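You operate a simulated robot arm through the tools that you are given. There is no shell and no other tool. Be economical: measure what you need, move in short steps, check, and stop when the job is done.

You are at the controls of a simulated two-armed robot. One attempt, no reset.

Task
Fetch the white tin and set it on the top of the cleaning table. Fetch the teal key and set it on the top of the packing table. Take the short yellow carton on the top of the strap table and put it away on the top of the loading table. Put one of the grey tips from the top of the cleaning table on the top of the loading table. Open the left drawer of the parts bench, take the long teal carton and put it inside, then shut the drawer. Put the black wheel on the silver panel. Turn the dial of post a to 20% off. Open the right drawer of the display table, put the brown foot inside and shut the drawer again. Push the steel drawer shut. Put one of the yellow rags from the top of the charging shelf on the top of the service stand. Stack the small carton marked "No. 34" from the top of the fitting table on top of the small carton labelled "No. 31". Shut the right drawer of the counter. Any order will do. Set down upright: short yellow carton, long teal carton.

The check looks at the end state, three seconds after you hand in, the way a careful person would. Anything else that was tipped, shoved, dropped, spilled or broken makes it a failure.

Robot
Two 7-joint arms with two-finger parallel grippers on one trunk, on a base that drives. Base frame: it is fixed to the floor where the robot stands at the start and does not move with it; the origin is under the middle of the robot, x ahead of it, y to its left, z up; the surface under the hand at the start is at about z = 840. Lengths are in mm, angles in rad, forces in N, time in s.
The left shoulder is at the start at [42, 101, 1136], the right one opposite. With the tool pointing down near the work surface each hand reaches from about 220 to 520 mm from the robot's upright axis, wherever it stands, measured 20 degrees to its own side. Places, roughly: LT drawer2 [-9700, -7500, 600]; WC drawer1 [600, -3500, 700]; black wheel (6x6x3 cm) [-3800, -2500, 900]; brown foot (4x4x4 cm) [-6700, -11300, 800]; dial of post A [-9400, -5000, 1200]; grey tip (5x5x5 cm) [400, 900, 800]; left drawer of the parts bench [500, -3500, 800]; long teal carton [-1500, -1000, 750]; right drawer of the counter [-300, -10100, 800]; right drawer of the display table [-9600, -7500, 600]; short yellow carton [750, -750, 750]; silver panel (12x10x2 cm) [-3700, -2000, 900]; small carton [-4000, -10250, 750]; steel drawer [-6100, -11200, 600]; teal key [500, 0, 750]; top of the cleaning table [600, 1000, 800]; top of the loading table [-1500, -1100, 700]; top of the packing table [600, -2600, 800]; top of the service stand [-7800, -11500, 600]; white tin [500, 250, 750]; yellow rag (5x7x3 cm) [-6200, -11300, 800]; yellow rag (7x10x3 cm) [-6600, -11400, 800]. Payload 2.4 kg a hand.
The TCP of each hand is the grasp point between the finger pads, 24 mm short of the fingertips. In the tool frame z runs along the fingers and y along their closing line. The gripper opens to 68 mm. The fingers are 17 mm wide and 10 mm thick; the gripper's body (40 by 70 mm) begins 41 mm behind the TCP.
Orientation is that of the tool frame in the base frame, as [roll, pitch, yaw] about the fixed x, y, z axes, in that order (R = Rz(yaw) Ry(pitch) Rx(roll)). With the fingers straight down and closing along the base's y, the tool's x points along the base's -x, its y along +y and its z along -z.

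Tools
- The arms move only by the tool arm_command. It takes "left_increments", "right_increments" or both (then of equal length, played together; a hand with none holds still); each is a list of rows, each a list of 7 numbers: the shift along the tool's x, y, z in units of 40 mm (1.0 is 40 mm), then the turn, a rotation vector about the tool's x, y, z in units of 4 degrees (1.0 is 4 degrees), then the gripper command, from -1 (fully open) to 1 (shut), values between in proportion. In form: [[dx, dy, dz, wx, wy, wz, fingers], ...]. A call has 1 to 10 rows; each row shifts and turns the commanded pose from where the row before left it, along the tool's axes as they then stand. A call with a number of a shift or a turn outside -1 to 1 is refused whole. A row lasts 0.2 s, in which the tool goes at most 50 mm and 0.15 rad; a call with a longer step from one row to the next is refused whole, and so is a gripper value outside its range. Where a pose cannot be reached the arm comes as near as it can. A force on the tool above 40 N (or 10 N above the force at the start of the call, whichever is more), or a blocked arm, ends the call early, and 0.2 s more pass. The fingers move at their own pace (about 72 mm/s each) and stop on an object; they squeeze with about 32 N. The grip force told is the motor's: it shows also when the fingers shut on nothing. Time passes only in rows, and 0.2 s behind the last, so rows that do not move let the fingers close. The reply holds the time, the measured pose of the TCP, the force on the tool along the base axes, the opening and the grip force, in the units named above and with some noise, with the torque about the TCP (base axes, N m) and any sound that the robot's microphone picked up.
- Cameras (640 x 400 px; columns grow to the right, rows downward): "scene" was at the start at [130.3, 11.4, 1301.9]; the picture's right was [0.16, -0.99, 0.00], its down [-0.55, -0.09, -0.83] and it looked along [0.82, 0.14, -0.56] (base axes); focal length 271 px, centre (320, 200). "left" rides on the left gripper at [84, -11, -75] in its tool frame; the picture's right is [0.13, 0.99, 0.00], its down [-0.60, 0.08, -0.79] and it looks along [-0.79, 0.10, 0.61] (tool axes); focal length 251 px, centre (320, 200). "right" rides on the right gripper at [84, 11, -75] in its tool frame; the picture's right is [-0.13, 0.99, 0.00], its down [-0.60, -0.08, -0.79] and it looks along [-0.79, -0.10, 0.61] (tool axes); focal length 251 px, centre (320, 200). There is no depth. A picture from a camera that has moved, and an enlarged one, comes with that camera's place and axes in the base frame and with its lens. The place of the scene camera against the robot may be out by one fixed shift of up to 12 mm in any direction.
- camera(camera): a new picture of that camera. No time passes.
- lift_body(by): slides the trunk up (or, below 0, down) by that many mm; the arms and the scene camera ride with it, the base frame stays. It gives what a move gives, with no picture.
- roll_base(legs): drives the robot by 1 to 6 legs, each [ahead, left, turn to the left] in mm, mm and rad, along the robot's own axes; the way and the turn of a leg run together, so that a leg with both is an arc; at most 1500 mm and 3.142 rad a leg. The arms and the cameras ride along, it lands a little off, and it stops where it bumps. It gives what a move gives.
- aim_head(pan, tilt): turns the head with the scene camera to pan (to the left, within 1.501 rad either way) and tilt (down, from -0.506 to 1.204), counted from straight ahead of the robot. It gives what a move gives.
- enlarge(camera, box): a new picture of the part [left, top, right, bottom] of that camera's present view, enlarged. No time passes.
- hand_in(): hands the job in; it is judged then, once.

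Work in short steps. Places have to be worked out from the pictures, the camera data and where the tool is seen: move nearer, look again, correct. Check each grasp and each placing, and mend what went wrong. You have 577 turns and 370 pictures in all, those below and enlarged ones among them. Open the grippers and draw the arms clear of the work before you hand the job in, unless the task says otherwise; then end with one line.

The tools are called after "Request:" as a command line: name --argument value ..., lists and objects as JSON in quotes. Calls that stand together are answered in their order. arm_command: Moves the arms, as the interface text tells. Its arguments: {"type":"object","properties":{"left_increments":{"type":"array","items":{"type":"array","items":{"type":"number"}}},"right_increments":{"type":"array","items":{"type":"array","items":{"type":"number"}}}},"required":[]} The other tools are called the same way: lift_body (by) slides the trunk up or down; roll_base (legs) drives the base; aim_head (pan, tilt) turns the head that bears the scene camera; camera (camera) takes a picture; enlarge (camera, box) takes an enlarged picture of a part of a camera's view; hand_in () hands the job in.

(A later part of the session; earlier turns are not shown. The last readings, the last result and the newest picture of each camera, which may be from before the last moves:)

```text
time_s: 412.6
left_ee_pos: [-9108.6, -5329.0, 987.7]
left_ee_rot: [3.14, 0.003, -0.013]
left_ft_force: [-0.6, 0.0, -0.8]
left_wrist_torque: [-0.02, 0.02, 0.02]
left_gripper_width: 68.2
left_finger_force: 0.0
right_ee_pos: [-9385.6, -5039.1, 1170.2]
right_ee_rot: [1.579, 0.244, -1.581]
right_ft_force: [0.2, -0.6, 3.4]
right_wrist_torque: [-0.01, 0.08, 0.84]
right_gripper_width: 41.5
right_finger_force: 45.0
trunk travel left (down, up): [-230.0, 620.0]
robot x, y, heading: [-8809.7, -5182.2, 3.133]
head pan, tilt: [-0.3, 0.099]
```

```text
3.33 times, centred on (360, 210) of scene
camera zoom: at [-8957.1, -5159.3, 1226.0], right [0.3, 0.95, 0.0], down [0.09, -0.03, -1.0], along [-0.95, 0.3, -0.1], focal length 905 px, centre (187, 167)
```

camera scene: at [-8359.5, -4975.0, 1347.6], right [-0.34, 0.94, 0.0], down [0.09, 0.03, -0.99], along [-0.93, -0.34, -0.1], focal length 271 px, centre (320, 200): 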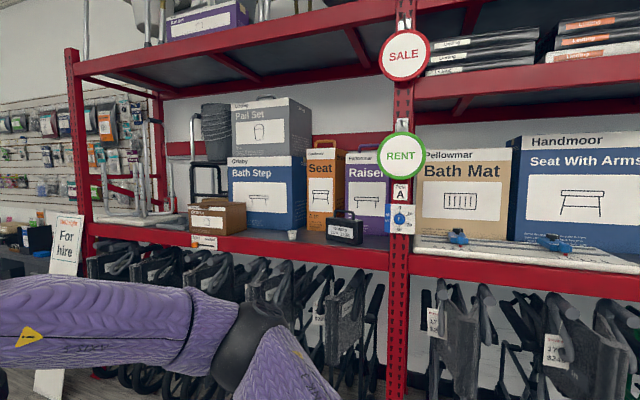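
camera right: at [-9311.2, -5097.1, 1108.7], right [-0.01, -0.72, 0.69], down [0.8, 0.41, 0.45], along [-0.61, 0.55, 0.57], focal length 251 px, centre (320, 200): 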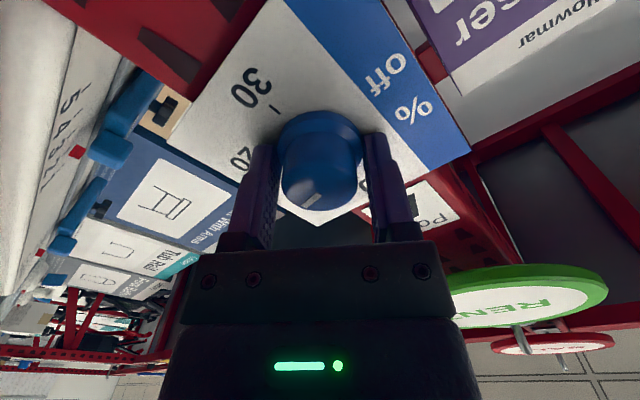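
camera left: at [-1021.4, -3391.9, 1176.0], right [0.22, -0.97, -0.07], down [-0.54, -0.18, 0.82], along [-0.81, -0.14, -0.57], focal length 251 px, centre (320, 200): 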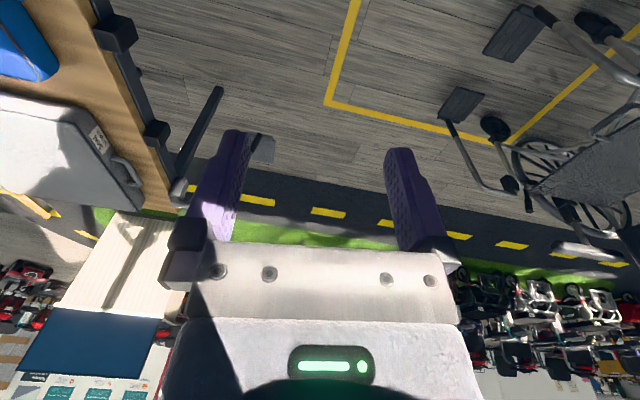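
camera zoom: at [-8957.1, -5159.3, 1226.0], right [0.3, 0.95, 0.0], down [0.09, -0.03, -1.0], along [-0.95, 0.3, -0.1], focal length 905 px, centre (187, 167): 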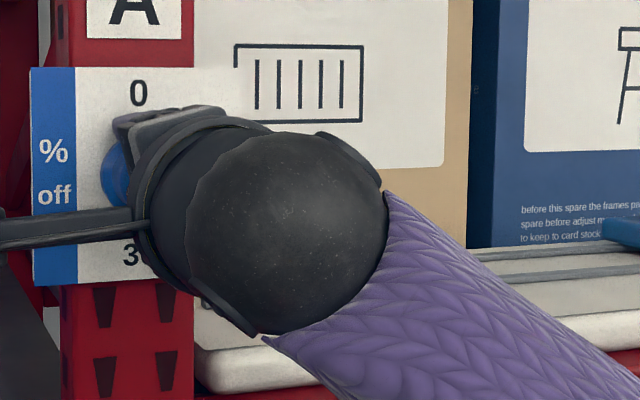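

One more step to 120°, then release, retreat and check.

Request:
arm_command --right_increments '[[0, 0, 0, 0, 0, 1, 1], [0, 0, 0, 0, 0, 0, 1], [0, 0, 0, 0, 0, 0, -1], [0, 0, 0, 0, 0, 0, -1], [0, 0, -0.4, 0, 0, 0, -1], [0, 0, -0.8, 0, 0, 0, -1], [0, 0, -0.8, 0, 0, 0, -1], [0, 0, -0.8, 0, 0, 0, -1], [0, 0, -0.5, 0, 0, 0, -1]]'

Request:
camera --camera "right"

Request:
enlarge --camera "scene" --box '[280, 150, 440, 270]'

```text
time_s: 414.6
left_ee_pos: [-9108.8, -5329.0, 986.7]
left_ee_rot: [3.14, 0.004, -0.012]
left_ft_force: [0.1, 0.1, 0.5]
left_wrist_torque: [0.01, 0.0, -0.01]
left_gripper_width: 68.0
left_finger_force: 0.0
right_ee_pos: [-9254.6, -5040.7, 1168.4]
right_ee_rot: [1.576, 0.173, -1.58]
right_ft_force: [-0.2, 0.4, 0.0]
right_wrist_torque: [0.01, 0.0, -0.05]
right_gripper_width: 68.1
right_finger_force: 0.0
trunk travel left (down, up): [-230.0, 620.0]
robot x, y, heading: [-8812.0, -5187.7, 3.134]
head pan, tilt: [-0.3, 0.099]
```

```text
226 pictures are left
camera right: at [-9180.0, -5124.9, 1166.5], right [-0.01, -0.04, 1.0], down [0.8, 0.6, 0.03], along [-0.6, 0.8, 0.03], focal length 251 px, centre (320, 200)
```

right: 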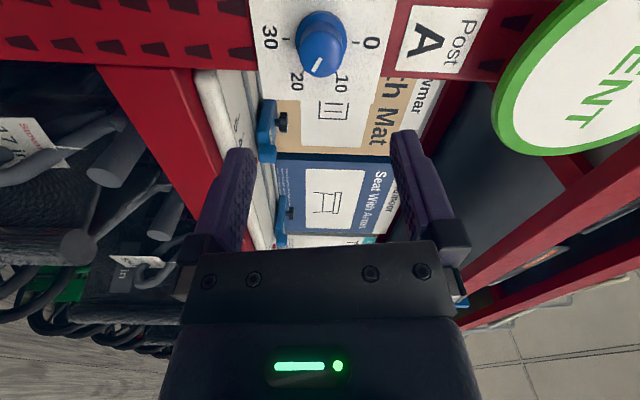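

```text
3.33 times, centred on (360, 210) of scene
camera zoom: at [-8957.5, -5159.2, 1226.0], right [0.3, 0.95, 0.0], down [0.09, -0.03, -0.99], along [-0.95, 0.3, -0.1], focal length 905 px, centre (187, 167)
```

zoom: 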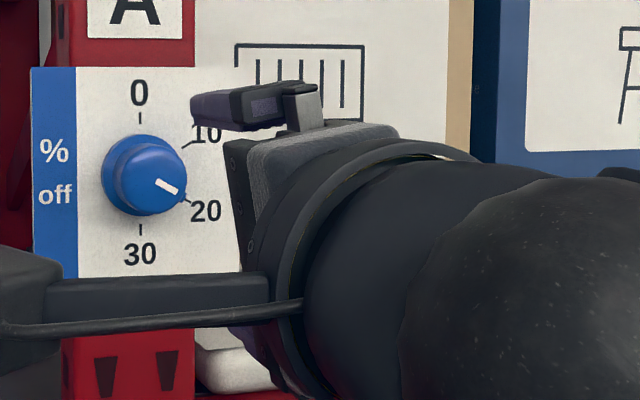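

The pointer stands at 20. I back off 450 mm, and bring the right hand back to pointing down with one combined rotation.

Request:
roll_base --legs '[[-450, 0, 0]]'

Request:
arm_command --right_increments '[[0, 0, -0.3, 0.839, 1, -0.839, -1], [0, 0, -0.3, 0.839, 1, -0.839, -1], [0, 0, -0.3, 0.839, 1, -0.839, -1], [0, 0, 0, 0.839, 1, -0.839, -1], [0, 0, 0, 0.839, 1, -0.839, -1], [0, 0, 0, 0.839, 1, -0.839, -1], [0, 0, 0, 0.839, 1, -0.839, -1], [0, 0, 0, 0.839, 1, -0.839, -1], [0, 0, 0, 0.839, 1, -0.839, -1], [0, 0, 0, 0.839, 1, -0.839, -1]]'

Request:
arm_command --right_increments '[[0, 0, 0, 0.839, 1, -0.839, -1], [0, 0, 0, 0.839, 1, -0.839, -1], [0, 0, 0, 0.839, 1, -0.839, -1], [0, 0, 0, 0.839, 1, -0.839, -1], [0, 0, 0, 0.839, 1, -0.839, -1], [0, 0, 0, 0.839, 1, -0.839, -1], [0, 0, 0, 0.839, 1, -0.839, -1], [0, 0, 0, 0.839, 1, -0.839, -1], [0, 0, 0, 0.36, 0.43, -0.36, -1]]'

Request:
lift_body --by 120

```text
time_s: 417.3
left_ee_pos: [-8663.0, -5331.6, 987.7]
left_ee_rot: [3.14, 0.004, -0.014]
left_ft_force: [-0.4, -0.3, -0.8]
left_wrist_torque: [-0.02, 0.04, -0.01]
left_gripper_width: 68.0
left_finger_force: 0.1
right_ee_pos: [-8808.5, -5043.0, 1171.1]
right_ee_rot: [1.576, 0.172, -1.582]
right_ft_force: [-0.3, 0.7, 0.0]
right_wrist_torque: [0.01, 0.01, 0.01]
right_gripper_width: 68.1
right_finger_force: 0.0
trunk travel left (down, up): [-230.0, 620.0]
robot x, y, heading: [-8359.6, -5187.5, 3.139]
head pan, tilt: [-0.3, 0.099]
```

```text
time_s: 419.5
left_ee_pos: [-8663.5, -5332.7, 987.5]
left_ee_rot: [3.14, 0.003, -0.015]
left_ft_force: [-0.1, -0.1, -0.5]
left_wrist_torque: [-0.02, -0.03, -0.01]
left_gripper_width: 68.1
left_finger_force: 0.1
right_ee_pos: [-8773.1, -5042.0, 1173.0]
right_ee_rot: [2.486, 0.401, -0.667]
right_ft_force: [0.3, 0.3, 0.1]
right_wrist_torque: [0.01, 0.03, 0.02]
right_gripper_width: 67.9
right_finger_force: 0.0
trunk travel left (down, up): [-230.0, 620.0]
robot x, y, heading: [-8362.7, -5191.0, 3.13]
head pan, tilt: [-0.3, 0.099]
```

```text
time_s: 421.5
left_ee_pos: [-8663.6, -5332.2, 986.3]
left_ee_rot: [3.141, 0.0, -0.013]
left_ft_force: [0.2, 0.2, 0.4]
left_wrist_torque: [-0.01, -0.01, 0.0]
left_gripper_width: 68.0
left_finger_force: 0.1
right_ee_pos: [-8758.9, -5042.6, 1150.0]
right_ee_rot: [3.141, -0.004, -0.009]
right_ft_force: [-0.3, -0.8, -0.6]
right_wrist_torque: [0.01, -0.01, 0.0]
right_gripper_width: 68.0
right_finger_force: 0.0
right hand out of reach, approached as far as the arm can: row 7, 8, 9
trunk travel left (down, up): [-230.0, 620.0]
robot x, y, heading: [-8362.8, -5188.1, 3.13]
head pan, tilt: [-0.3, 0.099]
```

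```text
time_s: 423.0
left_ee_pos: [-8663.1, -5332.0, 1106.3]
left_ee_rot: [3.141, 0.001, -0.014]
left_ft_force: [-0.3, -0.2, -0.3]
left_wrist_torque: [-0.01, 0.04, 0.03]
left_gripper_width: 68.0
left_finger_force: 0.1
right_ee_pos: [-8733.5, -5043.9, 1289.9]
right_ee_rot: [3.141, 0.059, -0.014]
right_ft_force: [0.3, -0.5, 0.0]
right_wrist_torque: [-0.03, -0.01, 0.01]
right_gripper_width: 67.9
right_finger_force: 0.1
trunk travel left (down, up): [-350.0, 500.0]
robot x, y, heading: [-8366.3, -5187.2, 3.131]
head pan, tilt: [-0.3, 0.099]
```

Hand is down again. I lower it, turn south and look along the aisle toward the charging shelf.

Request:
arm_command --right_increments '[[0, 0, 0.9, 0, 0.8, 0, -1], [0, 0, 0.9, 0, 0, 0, -1], [0, 0, 0.9, 0, 0, 0, -1], [0, 0, 0.9, 0, 0, 0, -1], [0, 0, 0.9, 0, 0, 0, -1]]'

Request:
roll_base --legs '[[0, 0, 1.582]]'

Request:
aim_head --pan 0.0 --tilt 0.25

Request:
camera --camera "scene"

```text
time_s: 424.2
left_ee_pos: [-8662.8, -5332.4, 1106.4]
left_ee_rot: [3.14, 0.002, -0.014]
left_ft_force: [-0.1, -0.4, 0.3]
left_wrist_torque: [-0.01, 0.01, 0.0]
left_gripper_width: 68.2
left_finger_force: 0.0
right_ee_pos: [-8736.0, -5043.9, 1111.1]
right_ee_rot: [3.141, 0.003, -0.013]
right_ft_force: [-0.3, 0.2, 0.4]
right_wrist_torque: [0.01, 0.0, 0.01]
right_gripper_width: 67.8
right_finger_force: 0.1
trunk travel left (down, up): [-350.0, 500.0]
robot x, y, heading: [-8361.5, -5183.7, 3.127]
head pan, tilt: [-0.3, 0.099]
```

```text
time_s: 428.4
left_ee_pos: [-8216.3, -5488.5, 1106.8]
left_ee_rot: [3.14, 0.005, 1.567]
left_ft_force: [0.3, 0.4, 0.1]
left_wrist_torque: [0.02, -0.01, -0.03]
left_gripper_width: 68.0
left_finger_force: 0.0
right_ee_pos: [-8503.5, -5564.3, 1110.4]
right_ee_rot: [-3.141, 0.004, 1.568]
right_ft_force: [0.4, 0.1, 0.0]
right_wrist_torque: [0.04, 0.0, -0.01]
right_gripper_width: 67.9
right_finger_force: 0.0
trunk travel left (down, up): [-350.0, 500.0]
robot x, y, heading: [-8363.7, -5189.0, -1.57]
head pan, tilt: [-0.3, 0.099]
```

```text
time_s: 429.2
left_ee_pos: [-8215.2, -5487.2, 1106.2]
left_ee_rot: [3.14, 0.004, 1.567]
left_ft_force: [0.1, -0.3, 0.9]
left_wrist_torque: [0.03, 0.01, -0.01]
left_gripper_width: 67.9
left_finger_force: 0.1
right_ee_pos: [-8502.2, -5564.5, 1111.6]
right_ee_rot: [3.141, 0.004, 1.568]
right_ft_force: [0.1, -0.1, -0.7]
right_wrist_torque: [-0.01, 0.0, 0.03]
right_gripper_width: 68.0
right_finger_force: 0.0
trunk travel left (down, up): [-350.0, 500.0]
robot x, y, heading: [-8364.5, -5186.2, -1.57]
head pan, tilt: [0.0, 0.25]
```

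```text
224 pictures are left
camera scene: at [-8358.8, -5323.9, 1333.7], right [-1.0, 0.0, 0.0], down [0.0, 0.25, -0.97], along [0.0, -0.97, -0.25], focal length 271 px, centre (320, 200)
```

scene: 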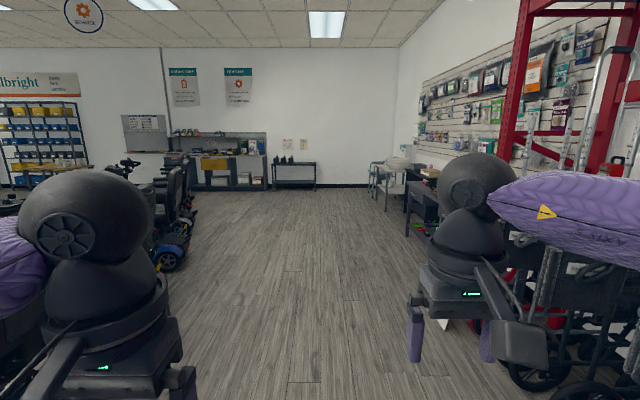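

The aisle is open to the far wall; the charging shelf and small stand are ahead. Drive 4200 mm south.

Request:
roll_base --legs '[[1400, 0, 0], [1400, 0, 0], [1400, 0, 0]]'

Request:
aim_head --pan 0.4 --tilt 0.3

Request:
camera --camera "scene"

```text
time_s: 449.2
left_ee_pos: [-8185.8, -9657.5, 1107.2]
left_ee_rot: [3.14, 0.003, 1.565]
left_ft_force: [-0.1, 0.1, 0.0]
left_wrist_torque: [0.0, -0.01, 0.0]
left_gripper_width: 68.0
left_finger_force: 0.1
right_ee_pos: [-8473.2, -9733.3, 1111.5]
right_ee_rot: [3.141, 0.003, 1.567]
right_ft_force: [-0.9, 0.5, 0.1]
right_wrist_torque: [0.04, -0.01, 0.01]
right_gripper_width: 68.3
right_finger_force: 0.1
trunk travel left (down, up): [-350.0, 500.0]
robot x, y, heading: [-8331.6, -9358.0, -1.571]
head pan, tilt: [0.0, 0.25]
```

```text
time_s: 450.1
left_ee_pos: [-8185.0, -9657.3, 1107.4]
left_ee_rot: [3.139, 0.005, 1.565]
left_ft_force: [-1.5, 0.4, -0.1]
left_wrist_torque: [0.02, -0.02, -0.03]
left_gripper_width: 67.9
left_finger_force: 0.1
right_ee_pos: [-8474.1, -9733.6, 1111.3]
right_ee_rot: [-3.142, 0.004, 1.568]
right_ft_force: [-0.2, 1.2, -0.9]
right_wrist_torque: [0.0, -0.01, -0.02]
right_gripper_width: 67.9
right_finger_force: 0.0
trunk travel left (down, up): [-350.0, 500.0]
robot x, y, heading: [-8331.2, -9357.5, -1.574]
head pan, tilt: [0.4, 0.3]
```

```text
223 pictures are left
camera scene: at [-8292.9, -9486.4, 1328.9], right [-0.92, -0.39, 0.0], down [-0.11, 0.27, -0.96], along [0.37, -0.88, -0.3], focal length 271 px, centre (320, 200)
```

scene: 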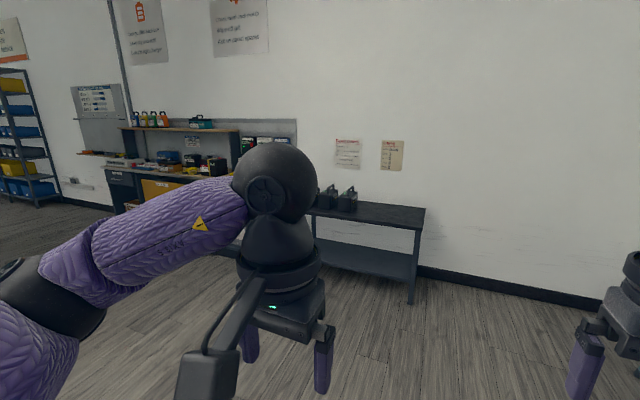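

Open floor toward the shelf. I drive diagonally to about (-6450,-10450).

Request:
roll_base --legs '[[550, 940, 0], [500, 940, 0]]'

Request:
aim_head --pan 0.0 --tilt 0.5

Request:
camera --camera "scene"

```text
time_s: 460.7
left_ee_pos: [-6322.4, -10718.5, 1107.0]
left_ee_rot: [3.139, 0.004, 1.561]
left_ft_force: [-0.2, 0.4, 0.3]
left_wrist_torque: [-0.01, -0.02, -0.02]
left_gripper_width: 67.9
left_finger_force: 0.1
right_ee_pos: [-6610.5, -10792.7, 1111.5]
right_ee_rot: [-3.141, 0.003, 1.563]
right_ft_force: [-1.3, 0.2, -1.1]
right_wrist_torque: [-0.03, 0.0, 0.03]
right_gripper_width: 67.7
right_finger_force: 0.0
trunk travel left (down, up): [-350.0, 500.0]
robot x, y, heading: [-6465.1, -10416.7, -1.573]
head pan, tilt: [0.4, 0.3]
```

```text
time_s: 461.6
left_ee_pos: [-6322.8, -10719.6, 1106.6]
left_ee_rot: [3.14, 0.004, 1.56]
left_ft_force: [-1.0, 0.0, 0.0]
left_wrist_torque: [0.01, -0.01, -0.04]
left_gripper_width: 67.9
left_finger_force: 0.0
right_ee_pos: [-6611.0, -10792.3, 1111.7]
right_ee_rot: [3.141, 0.004, 1.563]
right_ft_force: [0.0, 0.1, -0.4]
right_wrist_torque: [-0.02, 0.0, -0.04]
right_gripper_width: 68.0
right_finger_force: 0.0
trunk travel left (down, up): [-350.0, 500.0]
robot x, y, heading: [-6466.8, -10418.5, -1.574]
head pan, tilt: [0.0, 0.499]
```

```text
222 pictures are left
camera scene: at [-6464.8, -10551.5, 1310.6], right [-1.0, 0.0, 0.0], down [0.0, 0.48, -0.88], along [0.0, -0.88, -0.48], focal length 271 px, centre (320, 200)
```

scene: 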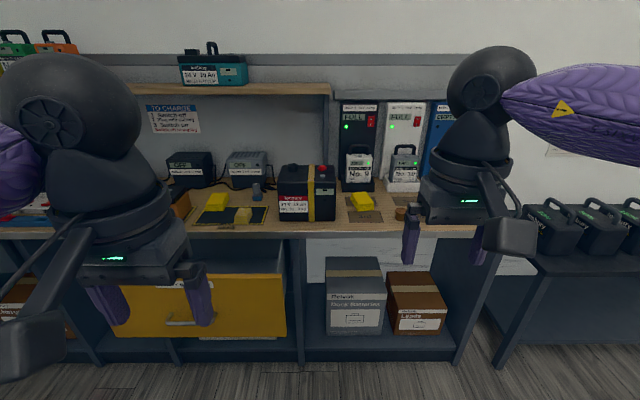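

I enlarge the shelf to identify rags, the brown foot and the open drawer.

Request:
enlarge --camera "scene" --box '[130, 140, 450, 350]'

Request:
aim_head --pan 0.5 --tilt 0.6

Request:
camera --camera "scene"

```text
1.90 times, centred on (290, 245) of scene
camera zoom: at [-6464.8, -10551.5, 1310.6], right [-1.0, 0.0, 0.0], down [0.0, 0.48, -0.88], along [0.0, -0.88, -0.48], focal length 517 px, centre (377, 114)
```

zoom: 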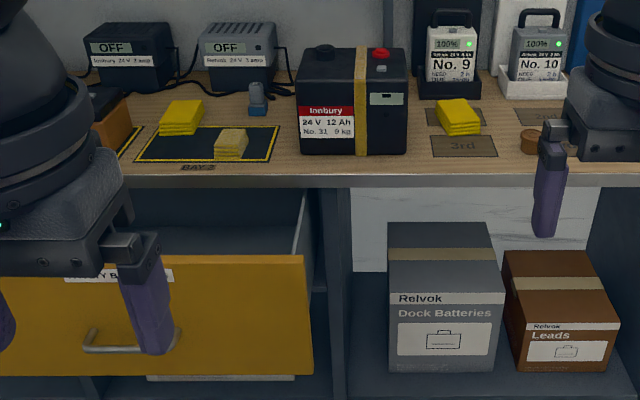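

```text
time_s: 462.5
left_ee_pos: [-6323.4, -10718.8, 1106.9]
left_ee_rot: [3.14, 0.004, 1.56]
left_ft_force: [0.2, 0.3, 1.0]
left_wrist_torque: [-0.01, -0.03, -0.06]
left_gripper_width: 68.0
left_finger_force: 0.1
right_ee_pos: [-6611.0, -10793.5, 1111.5]
right_ee_rot: [3.141, 0.004, 1.562]
right_ft_force: [-0.3, -0.2, 0.3]
right_wrist_torque: [-0.01, 0.05, -0.03]
right_gripper_width: 68.2
right_finger_force: 0.0
trunk travel left (down, up): [-350.0, 500.0]
robot x, y, heading: [-6467.9, -10421.4, -1.579]
head pan, tilt: [0.499, 0.6]
```

```text
220 pictures are left
camera scene: at [-6422.6, -10538.3, 1301.5], right [-0.88, -0.47, 0.0], down [-0.27, 0.5, -0.83], along [0.39, -0.73, -0.57], focal length 271 px, centre (320, 200)
```

scene: 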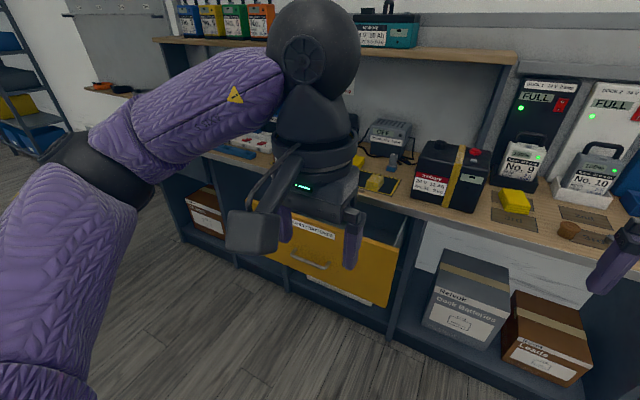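

The yellow-fronted drawer below stands open; rags and the brown foot are on top. I first move before the drawer and lower the trunk to see it.

Request:
roll_base --legs '[[0, 250, 0]]'

Request:
lift_body --by -330

Request:
aim_head --pan 0.0 --tilt 0.4

Request:
camera --camera "scene"

Request:
camera --camera "left"

```text
time_s: 464.3
left_ee_pos: [-6074.5, -10720.2, 1107.0]
left_ee_rot: [3.14, 0.005, 1.559]
left_ft_force: [-1.1, 0.1, 0.0]
left_wrist_torque: [0.0, 0.01, 0.0]
left_gripper_width: 68.1
left_finger_force: 0.0
right_ee_pos: [-6364.0, -10793.7, 1112.2]
right_ee_rot: [3.141, 0.004, 1.56]
right_ft_force: [0.8, 0.5, 0.2]
right_wrist_torque: [-0.01, 0.04, 0.01]
right_gripper_width: 68.0
right_finger_force: 0.0
trunk travel left (down, up): [-350.0, 500.0]
robot x, y, heading: [-6222.0, -10416.6, -1.582]
head pan, tilt: [0.499, 0.6]
```

```text
time_s: 467.6
left_ee_pos: [-6074.4, -10720.9, 777.2]
left_ee_rot: [3.138, 0.004, 1.559]
left_ft_force: [-1.0, 0.5, 0.6]
left_wrist_torque: [0.0, -0.02, 0.02]
left_gripper_width: 68.0
left_finger_force: 0.0
right_ee_pos: [-6362.2, -10794.9, 781.1]
right_ee_rot: [-3.14, 0.004, 1.562]
right_ft_force: [-0.1, 0.5, -0.3]
right_wrist_torque: [-0.01, -0.02, 0.0]
right_gripper_width: 67.9
right_finger_force: 0.0
trunk travel left (down, up): [-20.0, 830.0]
robot x, y, heading: [-6220.6, -10418.9, -1.578]
head pan, tilt: [0.499, 0.6]
```

```text
time_s: 468.5
left_ee_pos: [-6074.9, -10718.9, 776.8]
left_ee_rot: [3.137, 0.004, 1.559]
left_ft_force: [0.1, 0.0, 0.5]
left_wrist_torque: [-0.02, -0.02, 0.04]
left_gripper_width: 68.3
left_finger_force: 0.1
right_ee_pos: [-6361.6, -10795.1, 781.6]
right_ee_rot: [-3.141, 0.002, 1.56]
right_ft_force: [-0.4, 0.3, 0.0]
right_wrist_torque: [0.02, 0.0, -0.02]
right_gripper_width: 68.4
right_finger_force: 0.1
trunk travel left (down, up): [-20.0, 830.0]
robot x, y, heading: [-6220.2, -10421.3, -1.579]
head pan, tilt: [0.0, 0.4]
```

```text
219 pictures are left
camera scene: at [-6217.4, -10646.5, 981.1], right [-1.0, 0.01, 0.0], down [0.0, 0.39, -0.92], along [-0.01, -0.92, -0.39], focal length 271 px, centre (320, 200)
```

scene: 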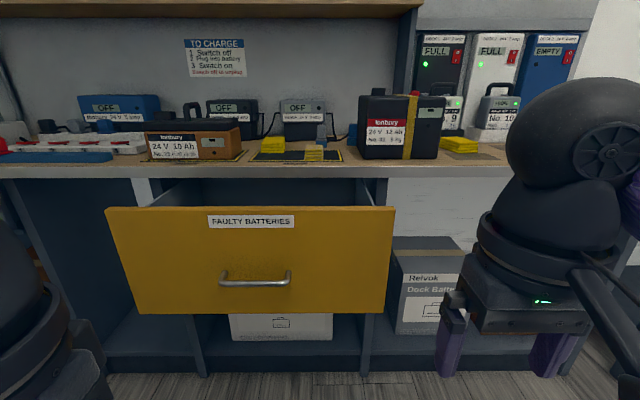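

```text
218 pictures are left
camera left: at [-6084.7, -10634.9, 851.4], right [0.99, 0.12, 0.0], down [0.07, -0.6, 0.79], along [0.09, -0.79, -0.61], focal length 251 px, centre (320, 200)
```

left: 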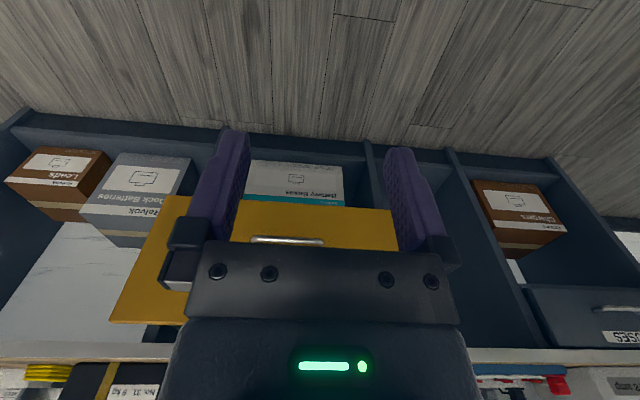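

The yellow "FAULTY BATTERIES" drawer (x≈-6080) is the one, open ~100 mm. I tilt and close the left hand, lower it, and draw the right hand up and back.

Request:
arm_command --left_increments '[[0, 0, 0.2, 0, -1, 0, 1], [0, 0, 0.3, 0, -1, 0, 1], [0, 0, 0.4, 0, -1, 0, 1], [0, 0, 0.5, 0, -1, 0, 1], [0, 0, 0.5, 0, -1, 0, 1], [0, 0, 0.4, 0, -1, 0, 1], [0, 0, 0, 0, 0, 0, 1]]' --right_increments '[[0.5, 0, -0.8, 0, 0, 0, -1], [0.5, 0, -0.8, 0, 0, 0, -1], [0.5, 0, -0.8, 0, 0, 0, -1], [0.5, 0, -0.8, 0, 0, 0, -1], [0.5, 0, -0.8, 0, 0, 0, -1], [0.4, 0, 0, 0, 0, 0, -1], [0, 0, 0, 0, 0, 0, -1]]'

Request:
roll_base --legs '[[300, 0, 0.008]]'

Request:
camera --camera "left"

```text
time_s: 470.1
left_ee_pos: [-6077.9, -10779.6, 704.8]
left_ee_rot: [3.139, 0.419, 1.558]
left_ft_force: [0.2, 0.1, -0.6]
left_wrist_torque: [0.0, 0.0, -0.04]
left_gripper_width: 0.0
left_finger_force: 23.9
left hand out of reach, approached as far as the arm can: row 4, 5, 6
right_ee_pos: [-6343.7, -10680.3, 913.6]
right_ee_rot: [3.139, 0.004, 1.56]
right_ft_force: [-0.7, 0.2, 0.2]
right_wrist_torque: [0.0, -0.01, 0.01]
right_gripper_width: 68.2
right_finger_force: 0.0
right hand out of reach, approached as far as the arm can: row 5
trunk travel left (down, up): [-20.0, 830.0]
robot x, y, heading: [-6219.4, -10416.9, -1.58]
head pan, tilt: [0.0, 0.4]
```

```text
time_s: 472.2
left_ee_pos: [-6077.4, -11076.3, 704.6]
left_ee_rot: [3.138, 0.42, 1.569]
left_ft_force: [0.5, 0.1, -0.1]
left_wrist_torque: [0.0, 0.04, 0.01]
left_gripper_width: 0.1
left_finger_force: 23.8
right_ee_pos: [-6342.1, -10980.4, 913.4]
right_ee_rot: [3.139, 0.006, 1.571]
right_ft_force: [0.3, -0.7, 0.0]
right_wrist_torque: [0.02, 0.02, 0.01]
right_gripper_width: 67.9
right_finger_force: 0.1
trunk travel left (down, up): [-20.0, 830.0]
robot x, y, heading: [-6221.2, -10715.7, -1.567]
head pan, tilt: [0.0, 0.4]
```

```text
217 pictures are left
camera left: at [-6086.7, -10969.1, 738.8], right [0.99, 0.12, -0.05], down [0.08, -0.23, 0.97], along [0.1, -0.97, -0.23], focal length 251 px, centre (320, 200)
```

left: 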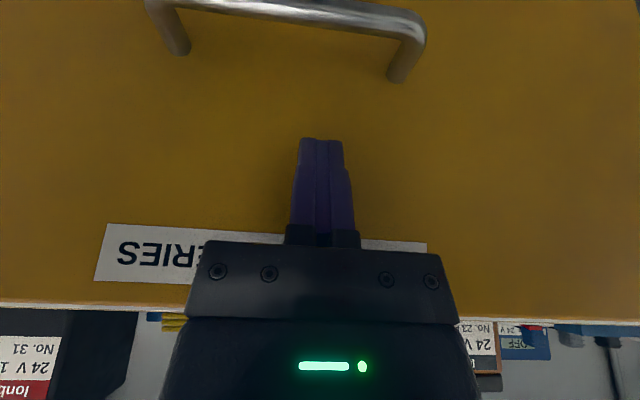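

Fingers face the drawer above its handle. Drive ahead 140 mm to push.

Request:
roll_base --legs '[[120, 0, 0]]'

Request:
camera --camera "left"

Request:
camera --camera "scene"

```text
time_s: 473.4
left_ee_pos: [-6076.0, -11195.5, 704.7]
left_ee_rot: [3.139, 0.422, 1.567]
left_ft_force: [0.0, -0.2, -0.6]
left_wrist_torque: [0.01, -0.01, 0.02]
left_gripper_width: 0.0
left_finger_force: 23.8
right_ee_pos: [-6341.5, -11097.2, 912.4]
right_ee_rot: [3.138, 0.006, 1.569]
right_ft_force: [-0.1, -0.4, 0.4]
right_wrist_torque: [-0.02, -0.03, 0.02]
right_gripper_width: 68.2
right_finger_force: 0.0
trunk travel left (down, up): [-20.0, 830.0]
robot x, y, heading: [-6223.3, -10834.7, -1.567]
head pan, tilt: [0.0, 0.4]
```

```text
216 pictures are left
camera left: at [-6086.1, -11087.9, 738.8], right [0.99, 0.12, -0.05], down [0.08, -0.23, 0.97], along [0.1, -0.97, -0.23], focal length 251 px, centre (320, 200)
```

left: 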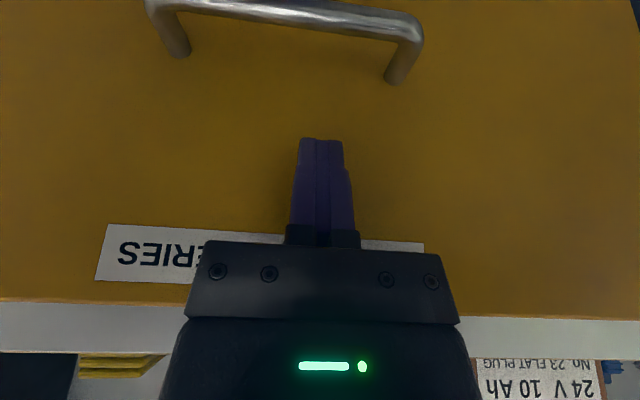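

```text
215 pictures are left
camera scene: at [-6215.3, -11063.6, 981.2], right [-1.0, 0.0, 0.0], down [0.0, 0.39, -0.92], along [0.0, -0.92, -0.39], focal length 271 px, centre (320, 200)
```

scene: 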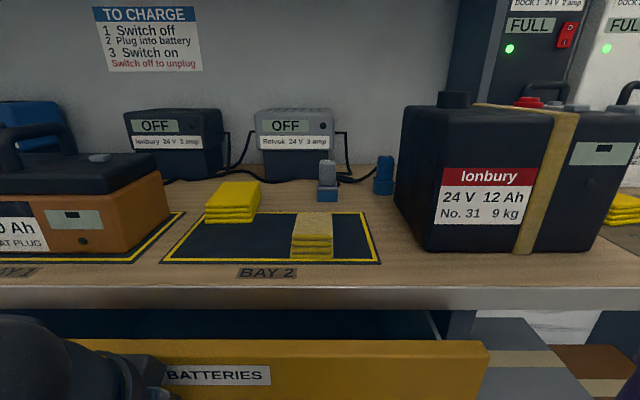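

The drawer is moving with the hand. Push 30 mm more and check clearance to the bench lip.

Request:
roll_base --legs '[[30, 0, 0]]'

Request:
camera --camera "left"

Request:
camera --camera "scene"

```text
time_s: 474.2
left_ee_pos: [-6074.9, -11224.8, 704.6]
left_ee_rot: [3.138, 0.42, 1.568]
left_ft_force: [-0.6, 0.5, 0.3]
left_wrist_torque: [-0.02, 0.0, 0.02]
left_gripper_width: 0.0
left_finger_force: 23.6
right_ee_pos: [-6342.9, -11129.4, 913.0]
right_ee_rot: [3.137, 0.004, 1.571]
right_ft_force: [-0.1, -0.2, 0.7]
right_wrist_torque: [0.03, 0.02, 0.04]
right_gripper_width: 67.8
right_finger_force: 0.0
trunk travel left (down, up): [-20.0, 830.0]
robot x, y, heading: [-6219.8, -10864.3, -1.566]
head pan, tilt: [0.0, 0.4]
```

```text
214 pictures are left
camera left: at [-6086.0, -11117.8, 738.8], right [0.99, 0.12, -0.05], down [0.08, -0.23, 0.97], along [0.1, -0.97, -0.23], focal length 251 px, centre (320, 200)
```

left: 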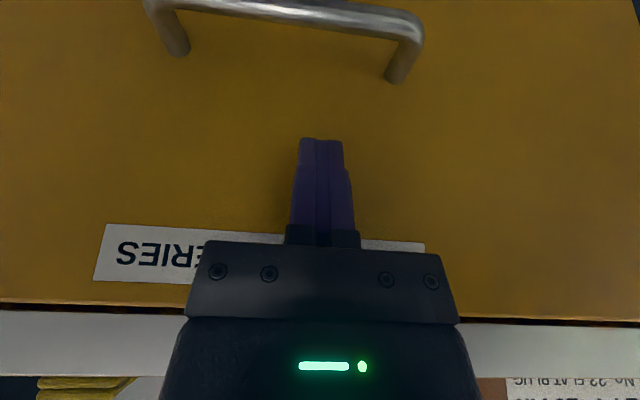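

```text
213 pictures are left
camera scene: at [-6215.2, -11093.5, 981.2], right [-1.0, 0.0, 0.0], down [0.0, 0.39, -0.92], along [0.0, -0.92, -0.39], focal length 271 px, centre (320, 200)
```

scene: 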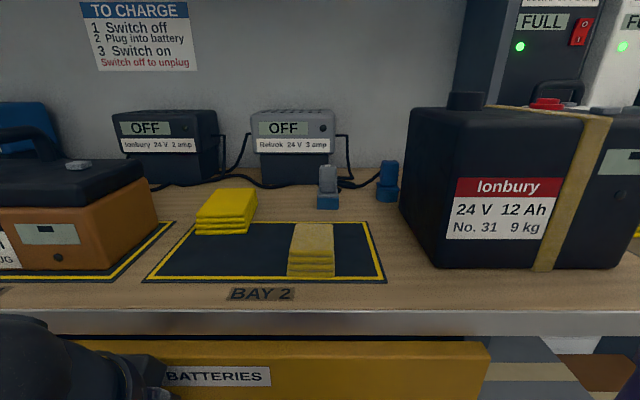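

Almost shut. Finish with small arm pushes until it meets the stop.

Request:
arm_command --left_increments '[[-0.09, 0, 0.04, 0, 0, 0, 1], [-0.09, 0, 0.04, 0, 0, 0, 1], [-0.09, 0, 0.04, 0, 0, 0, 1], [-0.09, 0, 0.04, 0, 0, 0, 1], [-0.09, 0, 0.04, 0, 0, 0, 1], [-0.09, 0, 0.04, 0, 0, 0, 1], [-0.09, 0, 0.04, 0, 0, 0, 1], [-0.09, 0, 0.04, 0, 0, 0, 1], [-0.09, 0, 0.04, 0, 0, 0, 1], [-0.09, 0, 0.04, 0, 0, 0, 1]]'

Request:
camera --camera "left"

```text
time_s: 476.0
left_ee_pos: [-6076.4, -11250.9, 705.4]
left_ee_rot: [3.138, 0.416, 1.563]
left_ft_force: [0.6, 22.2, 6.7]
left_wrist_torque: [-1.31, -0.13, 0.35]
left_gripper_width: 0.0
left_finger_force: 24.0
right_ee_pos: [-6341.9, -11125.8, 913.7]
right_ee_rot: [3.139, 0.008, 1.573]
right_ft_force: [0.5, 0.6, -0.5]
right_wrist_torque: [0.03, 0.01, 0.02]
right_gripper_width: 68.2
right_finger_force: 0.0
trunk travel left (down, up): [-20.0, 830.0]
robot x, y, heading: [-6221.7, -10865.6, -1.563]
head pan, tilt: [0.0, 0.4]
stopped in row 8 (left hand): the force on the tool passed its limit at 47 N (the readings are from after the stop); the commanded pose is now the measured one
```

```text
212 pictures are left
camera left: at [-6085.6, -11143.4, 739.6], right [0.99, 0.11, -0.05], down [0.07, -0.23, 0.97], along [0.1, -0.97, -0.24], focal length 251 px, centre (320, 200)
```

left: 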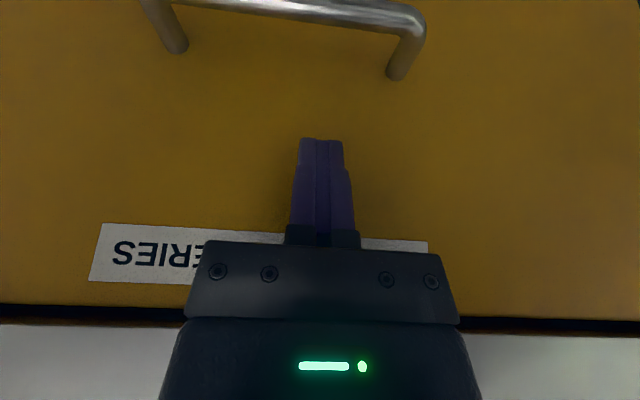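

The stop may have been the hand against the bench lip. I back off, tilt the hand more, and push again to be sure the drawer is home.

Request:
roll_base --legs '[[-60, 0, 0]]'

Request:
arm_command --left_increments '[[0, 0, 0, 0, -1, 0, 1], [0, 0, 0, 0, -1, 0, 1], [0, 0, 0, 0, -1, 0, 1], [0, 0, 0, 0, -1, 0, 1], [0, 0, 0, 0, -1, 0, 1], [0, 0, 0, 0, -1, 0, 1], [0, 0, 0, 0, 0, 0, 1]]'

Request:
camera --camera "left"

Request:
camera --camera "scene"

```text
time_s: 477.0
left_ee_pos: [-6075.8, -11194.0, 703.4]
left_ee_rot: [3.136, 0.414, 1.563]
left_ft_force: [-0.2, -0.9, 0.1]
left_wrist_torque: [-0.01, 0.0, 0.04]
left_gripper_width: 0.2
left_finger_force: 24.0
right_ee_pos: [-6341.9, -11069.3, 912.9]
right_ee_rot: [3.139, 0.005, 1.572]
right_ft_force: [-0.2, -0.1, 0.2]
right_wrist_torque: [-0.01, -0.03, -0.03]
right_gripper_width: 68.1
right_finger_force: 0.1
trunk travel left (down, up): [-20.0, 830.0]
robot x, y, heading: [-6218.8, -10807.9, -1.564]
head pan, tilt: [0.0, 0.4]
```

```text
time_s: 478.6
left_ee_pos: [-6078.1, -11226.3, 708.5]
left_ee_rot: [3.133, 0.83, 1.56]
left_ft_force: [-0.1, -1.0, 0.3]
left_wrist_torque: [0.0, 0.01, -0.01]
left_gripper_width: 0.1
left_finger_force: 23.6
left hand out of reach, approached as far as the arm can: row 3, 4, 5, 6
right_ee_pos: [-6341.8, -11068.0, 913.6]
right_ee_rot: [3.139, 0.006, 1.573]
right_ft_force: [0.8, 0.5, -1.2]
right_wrist_torque: [0.04, 0.0, 0.0]
right_gripper_width: 68.2
right_finger_force: 0.0
trunk travel left (down, up): [-20.0, 830.0]
robot x, y, heading: [-6218.6, -10805.2, -1.568]
head pan, tilt: [0.0, 0.4]
```

```text
211 pictures are left
camera left: at [-6089.5, -11114.0, 697.4], right [0.99, 0.08, -0.09], down [0.07, 0.18, 0.98], along [0.1, -0.98, 0.17], focal length 251 px, centre (320, 200)
```

left: 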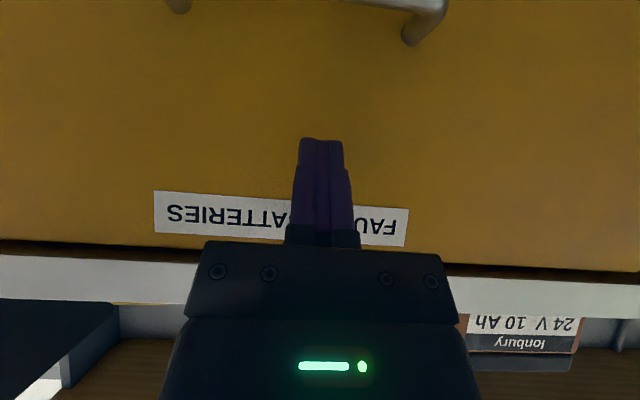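

```text
210 pictures are left
camera scene: at [-6215.2, -11032.9, 981.1], right [-1.0, -0.01, 0.0], down [0.0, 0.39, -0.92], along [0.0, -0.92, -0.39], focal length 271 px, centre (320, 200)
```

scene: 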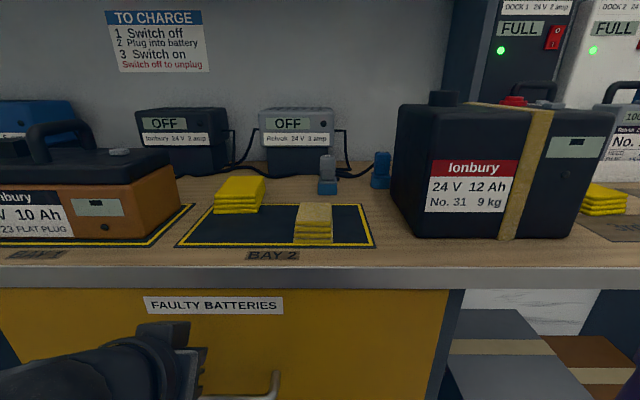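

Looks home. Verify by a gentle push with the tips.

Request:
arm_command --left_increments '[[-0.13, 0, 0.15, 0, 0, 0, 1], [-0.13, 0, 0.15, 0, 0, 0, 1], [-0.07, 0, 0.08, 0, 0, 0, 1], [-0.07, 0, 0.08, 0, 0, 0, 1], [-0.07, 0, 0.08, 0, 0, 0, 1], [-0.07, 0, 0.08, 0, 0, 0, 1], [-0.07, 0, 0.08, 0, 0, 0, 1], [-0.07, 0, 0.08, 0, 0, 0, 1], [-0.07, 0, 0.08, 0, 0, 0, 1], [-0.07, 0, 0.08, 0, 0, 0, 1]]'

Request:
camera --camera "left"

```text
time_s: 479.7
left_ee_pos: [-6078.6, -11248.4, 709.8]
left_ee_rot: [3.132, 0.826, 1.555]
left_ft_force: [0.7, 21.2, 6.8]
left_wrist_torque: [0.03, -0.16, 0.01]
left_gripper_width: 0.0
left_finger_force: 24.3
right_ee_pos: [-6341.7, -11066.0, 913.6]
right_ee_rot: [3.139, 0.007, 1.575]
right_ft_force: [-1.2, 1.3, 0.2]
right_wrist_torque: [-0.01, -0.02, 0.02]
right_gripper_width: 68.0
right_finger_force: 0.1
trunk travel left (down, up): [-20.0, 830.0]
robot x, y, heading: [-6220.6, -10803.9, -1.564]
head pan, tilt: [0.0, 0.4]
stopped in row 5 (left hand): the force on the tool passed its limit at 47 N (the readings are from after the stop); the commanded pose is now the measured one
```

```text
209 pictures are left
camera left: at [-6089.0, -11135.9, 696.9], right [0.99, 0.08, -0.09], down [0.07, 0.17, 0.98], along [0.09, -0.98, 0.16], focal length 251 px, centre (320, 200)
```

left: 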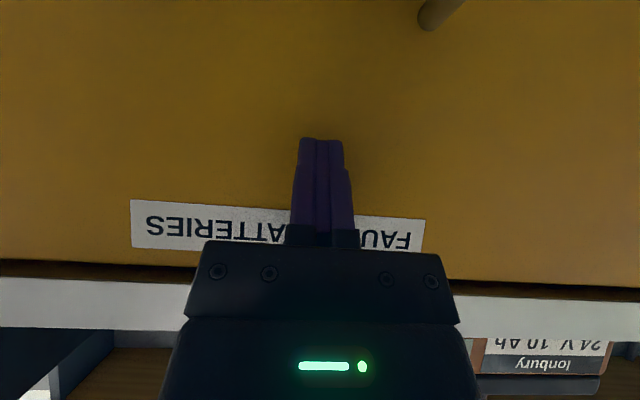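

The face resists at the stop: shut. I back off, straighten the left hand and raise the trunk for the rags.

Request:
roll_base --legs '[[-250, 0, 0]]'

Request:
arm_command --left_increments '[[0, 0, -0.8, 0, 1, 0, -1], [0, 0, -0.8, 0, 1, 0, -1], [0, 0, -0.8, 0, 1, 0, -1], [0, 0, -0.5, 0, 1, 0, -1], [0, 0, 0, 0, 1, 0, -1], [0, 0, 0, 0, 1, 0, -1], [0, 0, 0, 0, 1, 0, -1], [0, 0, 0, 0, 1, 0, -1], [0, 0, 0, 0, 1, 0, -1], [0, 0, 0, 0, 1, 0, -1]]'

Request:
lift_body --by 330

Request:
arm_command --left_increments '[[0, 0, 0, 0, 1, 0, -1], [0, 0, 0, 0, 0.8, 0, -1], [0, 0, 0, 0, 0, 0, -1]]'

```text
time_s: 481.5
left_ee_pos: [-6080.8, -11003.7, 705.6]
left_ee_rot: [3.134, 0.824, 1.558]
left_ft_force: [0.1, 0.1, -0.1]
left_wrist_torque: [-0.03, 0.02, 0.03]
left_gripper_width: 0.0
left_finger_force: 23.6
right_ee_pos: [-6343.4, -10820.9, 913.9]
right_ee_rot: [3.137, 0.004, 1.572]
right_ft_force: [0.0, -1.0, 0.5]
right_wrist_torque: [0.01, 0.0, 0.04]
right_gripper_width: 68.0
right_finger_force: 0.1
trunk travel left (down, up): [-20.0, 830.0]
robot x, y, heading: [-6223.2, -10557.7, -1.566]
head pan, tilt: [0.0, 0.4]
```

```text
time_s: 483.7
left_ee_pos: [-6079.9, -10926.1, 794.0]
left_ee_rot: [3.136, 0.125, 1.562]
left_ft_force: [-0.1, -0.5, 0.4]
left_wrist_torque: [-0.02, -0.01, 0.01]
left_gripper_width: 68.2
left_finger_force: 0.2
right_ee_pos: [-6344.0, -10820.9, 914.6]
right_ee_rot: [3.137, 0.006, 1.574]
right_ft_force: [-0.1, -0.2, 0.1]
right_wrist_torque: [0.02, 0.0, 0.03]
right_gripper_width: 68.1
right_finger_force: 0.1
trunk travel left (down, up): [-20.0, 830.0]
robot x, y, heading: [-6220.6, -10556.3, -1.566]
head pan, tilt: [0.0, 0.4]
```

```text
time_s: 487.0
left_ee_pos: [-6081.1, -10927.3, 1123.0]
left_ee_rot: [3.135, 0.124, 1.563]
left_ft_force: [0.4, -0.1, 0.0]
left_wrist_torque: [0.02, 0.03, 0.03]
left_gripper_width: 68.1
left_finger_force: 0.0
right_ee_pos: [-6343.3, -10821.0, 1242.0]
right_ee_rot: [3.137, 0.004, 1.576]
right_ft_force: [-0.5, 0.8, 1.2]
right_wrist_torque: [0.0, 0.0, 0.02]
right_gripper_width: 67.8
right_finger_force: 0.0
trunk travel left (down, up): [-350.0, 500.0]
robot x, y, heading: [-6225.4, -10559.4, -1.557]
head pan, tilt: [0.0, 0.4]
```

```text
time_s: 487.8
left_ee_pos: [-6081.9, -10927.1, 1123.8]
left_ee_rot: [3.133, 0.0, 1.564]
left_ft_force: [-0.4, 0.6, 0.0]
left_wrist_torque: [0.03, 0.0, 0.0]
left_gripper_width: 67.9
left_finger_force: 0.1
right_ee_pos: [-6342.8, -10820.2, 1243.3]
right_ee_rot: [3.138, 0.004, 1.575]
right_ft_force: [0.6, 0.3, 0.7]
right_wrist_torque: [0.01, 0.01, -0.01]
right_gripper_width: 67.9
right_finger_force: 0.1
trunk travel left (down, up): [-350.0, 500.0]
robot x, y, heading: [-6222.9, -10556.9, -1.562]
head pan, tilt: [0.0, 0.4]
```

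Next the bright rag in BAY 2 at about (-6098,-11400). I drive ahead 390 mm so the left hand comes over it.

Request:
roll_base --legs '[[390, -18, 0]]'

Request:
arm_command --left_increments '[[-0.5, 0, 0.9, 0, 0, 0, -1], [-0.5, 0, 0.9, 0, 0, 0, -1], [-0.5, 0, 0.8, 0, 0, 0, -1]]'

Request:
camera --camera "left"

```text
time_s: 490.2
left_ee_pos: [-6098.2, -11317.5, 1122.5]
left_ee_rot: [3.133, 0.001, 1.562]
left_ft_force: [-1.1, -0.1, -0.9]
left_wrist_torque: [0.0, 0.0, -0.02]
left_gripper_width: 68.0
left_finger_force: 0.1
right_ee_pos: [-6361.3, -11210.3, 1242.8]
right_ee_rot: [3.139, 0.003, 1.572]
right_ft_force: [0.3, 0.5, -0.8]
right_wrist_torque: [0.03, -0.02, -0.02]
right_gripper_width: 68.1
right_finger_force: 0.2
trunk travel left (down, up): [-350.0, 500.0]
robot x, y, heading: [-6236.9, -10948.0, -1.567]
head pan, tilt: [0.0, 0.4]
```

```text
time_s: 491.0
left_ee_pos: [-6097.6, -11377.6, 1018.7]
left_ee_rot: [3.135, 0.001, 1.561]
left_ft_force: [0.2, -0.1, 0.5]
left_wrist_torque: [0.01, 0.02, 0.01]
left_gripper_width: 67.8
left_finger_force: 0.1
right_ee_pos: [-6360.1, -11212.5, 1243.7]
right_ee_rot: [3.137, 0.004, 1.574]
right_ft_force: [-0.2, 0.2, 0.0]
right_wrist_torque: [-0.01, -0.03, -0.01]
right_gripper_width: 67.8
right_finger_force: 0.0
trunk travel left (down, up): [-350.0, 500.0]
robot x, y, heading: [-6238.0, -10951.5, -1.567]
head pan, tilt: [0.0, 0.4]
```

```text
208 pictures are left
camera left: at [-6108.1, -11292.7, 1093.4], right [0.99, 0.12, 0.01], down [0.07, -0.6, 0.79], along [0.1, -0.79, -0.61], focal length 251 px, centre (320, 200)
```

left: 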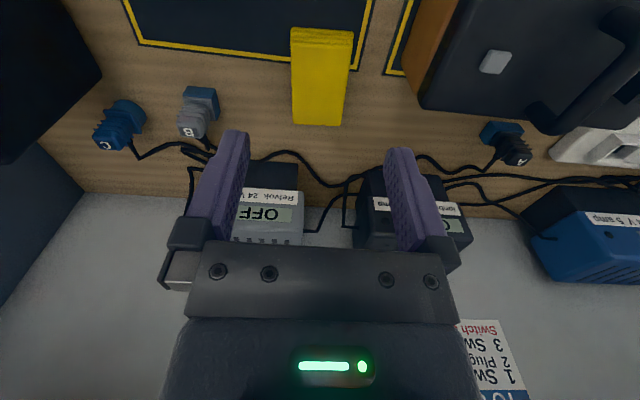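

Rag top is ~56 mm wide in x, centre ≈(-6090,-11418). Move over it and descend to z≈885.

Request:
arm_command --left_increments '[[-0.5, 0.1, 0.6, 0, 0, 0, -1], [-0.45, 0.09, 0.7, 0, 0, 0, -1], [0, 0, 0.9, 0, 0, 0, -1], [0, 0, 0.9, 0, 0, 0, -1], [0, 0, 0.2, 0, 0, 0, -1], [0, 0, 0, 0, 0, 0, -1]]'

Request:
camera --camera "left"

```text
time_s: 492.4
left_ee_pos: [-6089.7, -11414.9, 887.4]
left_ee_rot: [3.134, -0.001, 1.563]
left_ft_force: [0.4, 0.2, -0.4]
left_wrist_torque: [0.0, 0.0, -0.01]
left_gripper_width: 68.1
left_finger_force: 0.0
right_ee_pos: [-6360.1, -11211.8, 1243.5]
right_ee_rot: [3.139, 0.004, 1.572]
right_ft_force: [-0.3, 0.2, -0.1]
right_wrist_torque: [-0.07, 0.0, -0.01]
right_gripper_width: 68.1
right_finger_force: 0.1
trunk travel left (down, up): [-350.0, 500.0]
robot x, y, heading: [-6237.8, -10946.8, -1.567]
head pan, tilt: [0.0, 0.4]
```

```text
207 pictures are left
camera left: at [-6100.4, -11330.5, 961.4], right [0.99, 0.12, 0.01], down [0.07, -0.6, 0.79], along [0.1, -0.79, -0.61], focal length 251 px, centre (320, 200)
```

left: 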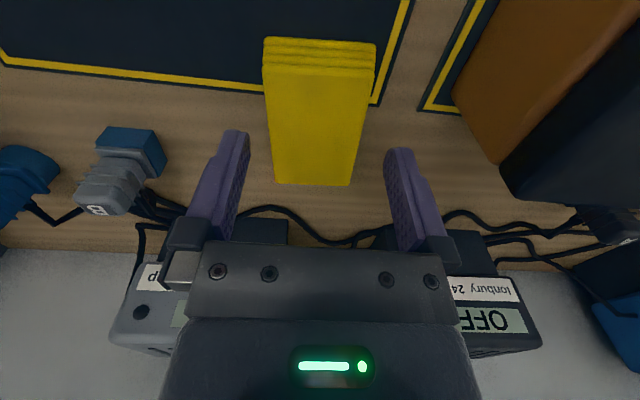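

Well centred. Down to z≈848, close, lift.

Request:
arm_command --left_increments '[[0, 0, 0.5, 0, 0, 0, -1], [0, 0, 0.48, 0, 0, 0, -1], [0, 0, 0, 0, 0, 0, 1], [0, 0, 0, 0, 0, 0, 1], [0, 0, 0, 0, 0, 0, 1]]'

Request:
arm_command --left_increments '[[0, 0, -0.5, 0, 0, 0, 1], [0, 0, -0.9, 0, 0, 0, 1], [0, 0, -0.9, 0, 0, 0, 1], [0, 0, -0.9, 0, 0, 0, 1]]'

Request:
camera --camera "left"

```text
time_s: 493.6
left_ee_pos: [-6089.2, -11415.0, 847.3]
left_ee_rot: [3.133, 0.002, 1.562]
left_ft_force: [1.4, 0.6, 15.7]
left_wrist_torque: [-0.06, -0.09, 0.17]
left_gripper_width: 64.3
left_finger_force: 31.1
right_ee_pos: [-6359.4, -11210.1, 1243.4]
right_ee_rot: [3.139, 0.005, 1.573]
right_ft_force: [0.4, -0.1, -0.5]
right_wrist_torque: [-0.03, 0.0, 0.0]
right_gripper_width: 68.0
right_finger_force: 0.1
trunk travel left (down, up): [-350.0, 500.0]
robot x, y, heading: [-6237.1, -10950.1, -1.566]
head pan, tilt: [0.0, 0.4]
```

```text
time_s: 494.6
left_ee_pos: [-6090.6, -11417.0, 974.6]
left_ee_rot: [3.134, 0.0, 1.562]
left_ft_force: [0.2, 0.2, -0.3]
left_wrist_torque: [0.02, -0.02, -0.05]
left_gripper_width: 64.2
left_finger_force: 32.4
right_ee_pos: [-6359.9, -11210.5, 1243.1]
right_ee_rot: [3.138, 0.005, 1.571]
right_ft_force: [-0.2, 0.4, 0.7]
right_wrist_torque: [-0.02, 0.02, -0.02]
right_gripper_width: 67.9
right_finger_force: 0.0
trunk travel left (down, up): [-350.0, 500.0]
robot x, y, heading: [-6235.9, -10949.7, -1.567]
head pan, tilt: [0.0, 0.4]
```

```text
206 pictures are left
camera left: at [-6101.7, -11331.0, 1049.7], right [0.99, 0.12, 0.01], down [0.07, -0.6, 0.79], along [0.1, -0.79, -0.61], focal length 251 px, centre (320, 200)
```

left: 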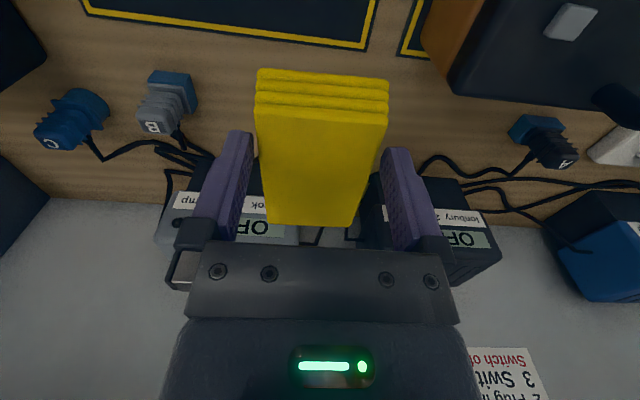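

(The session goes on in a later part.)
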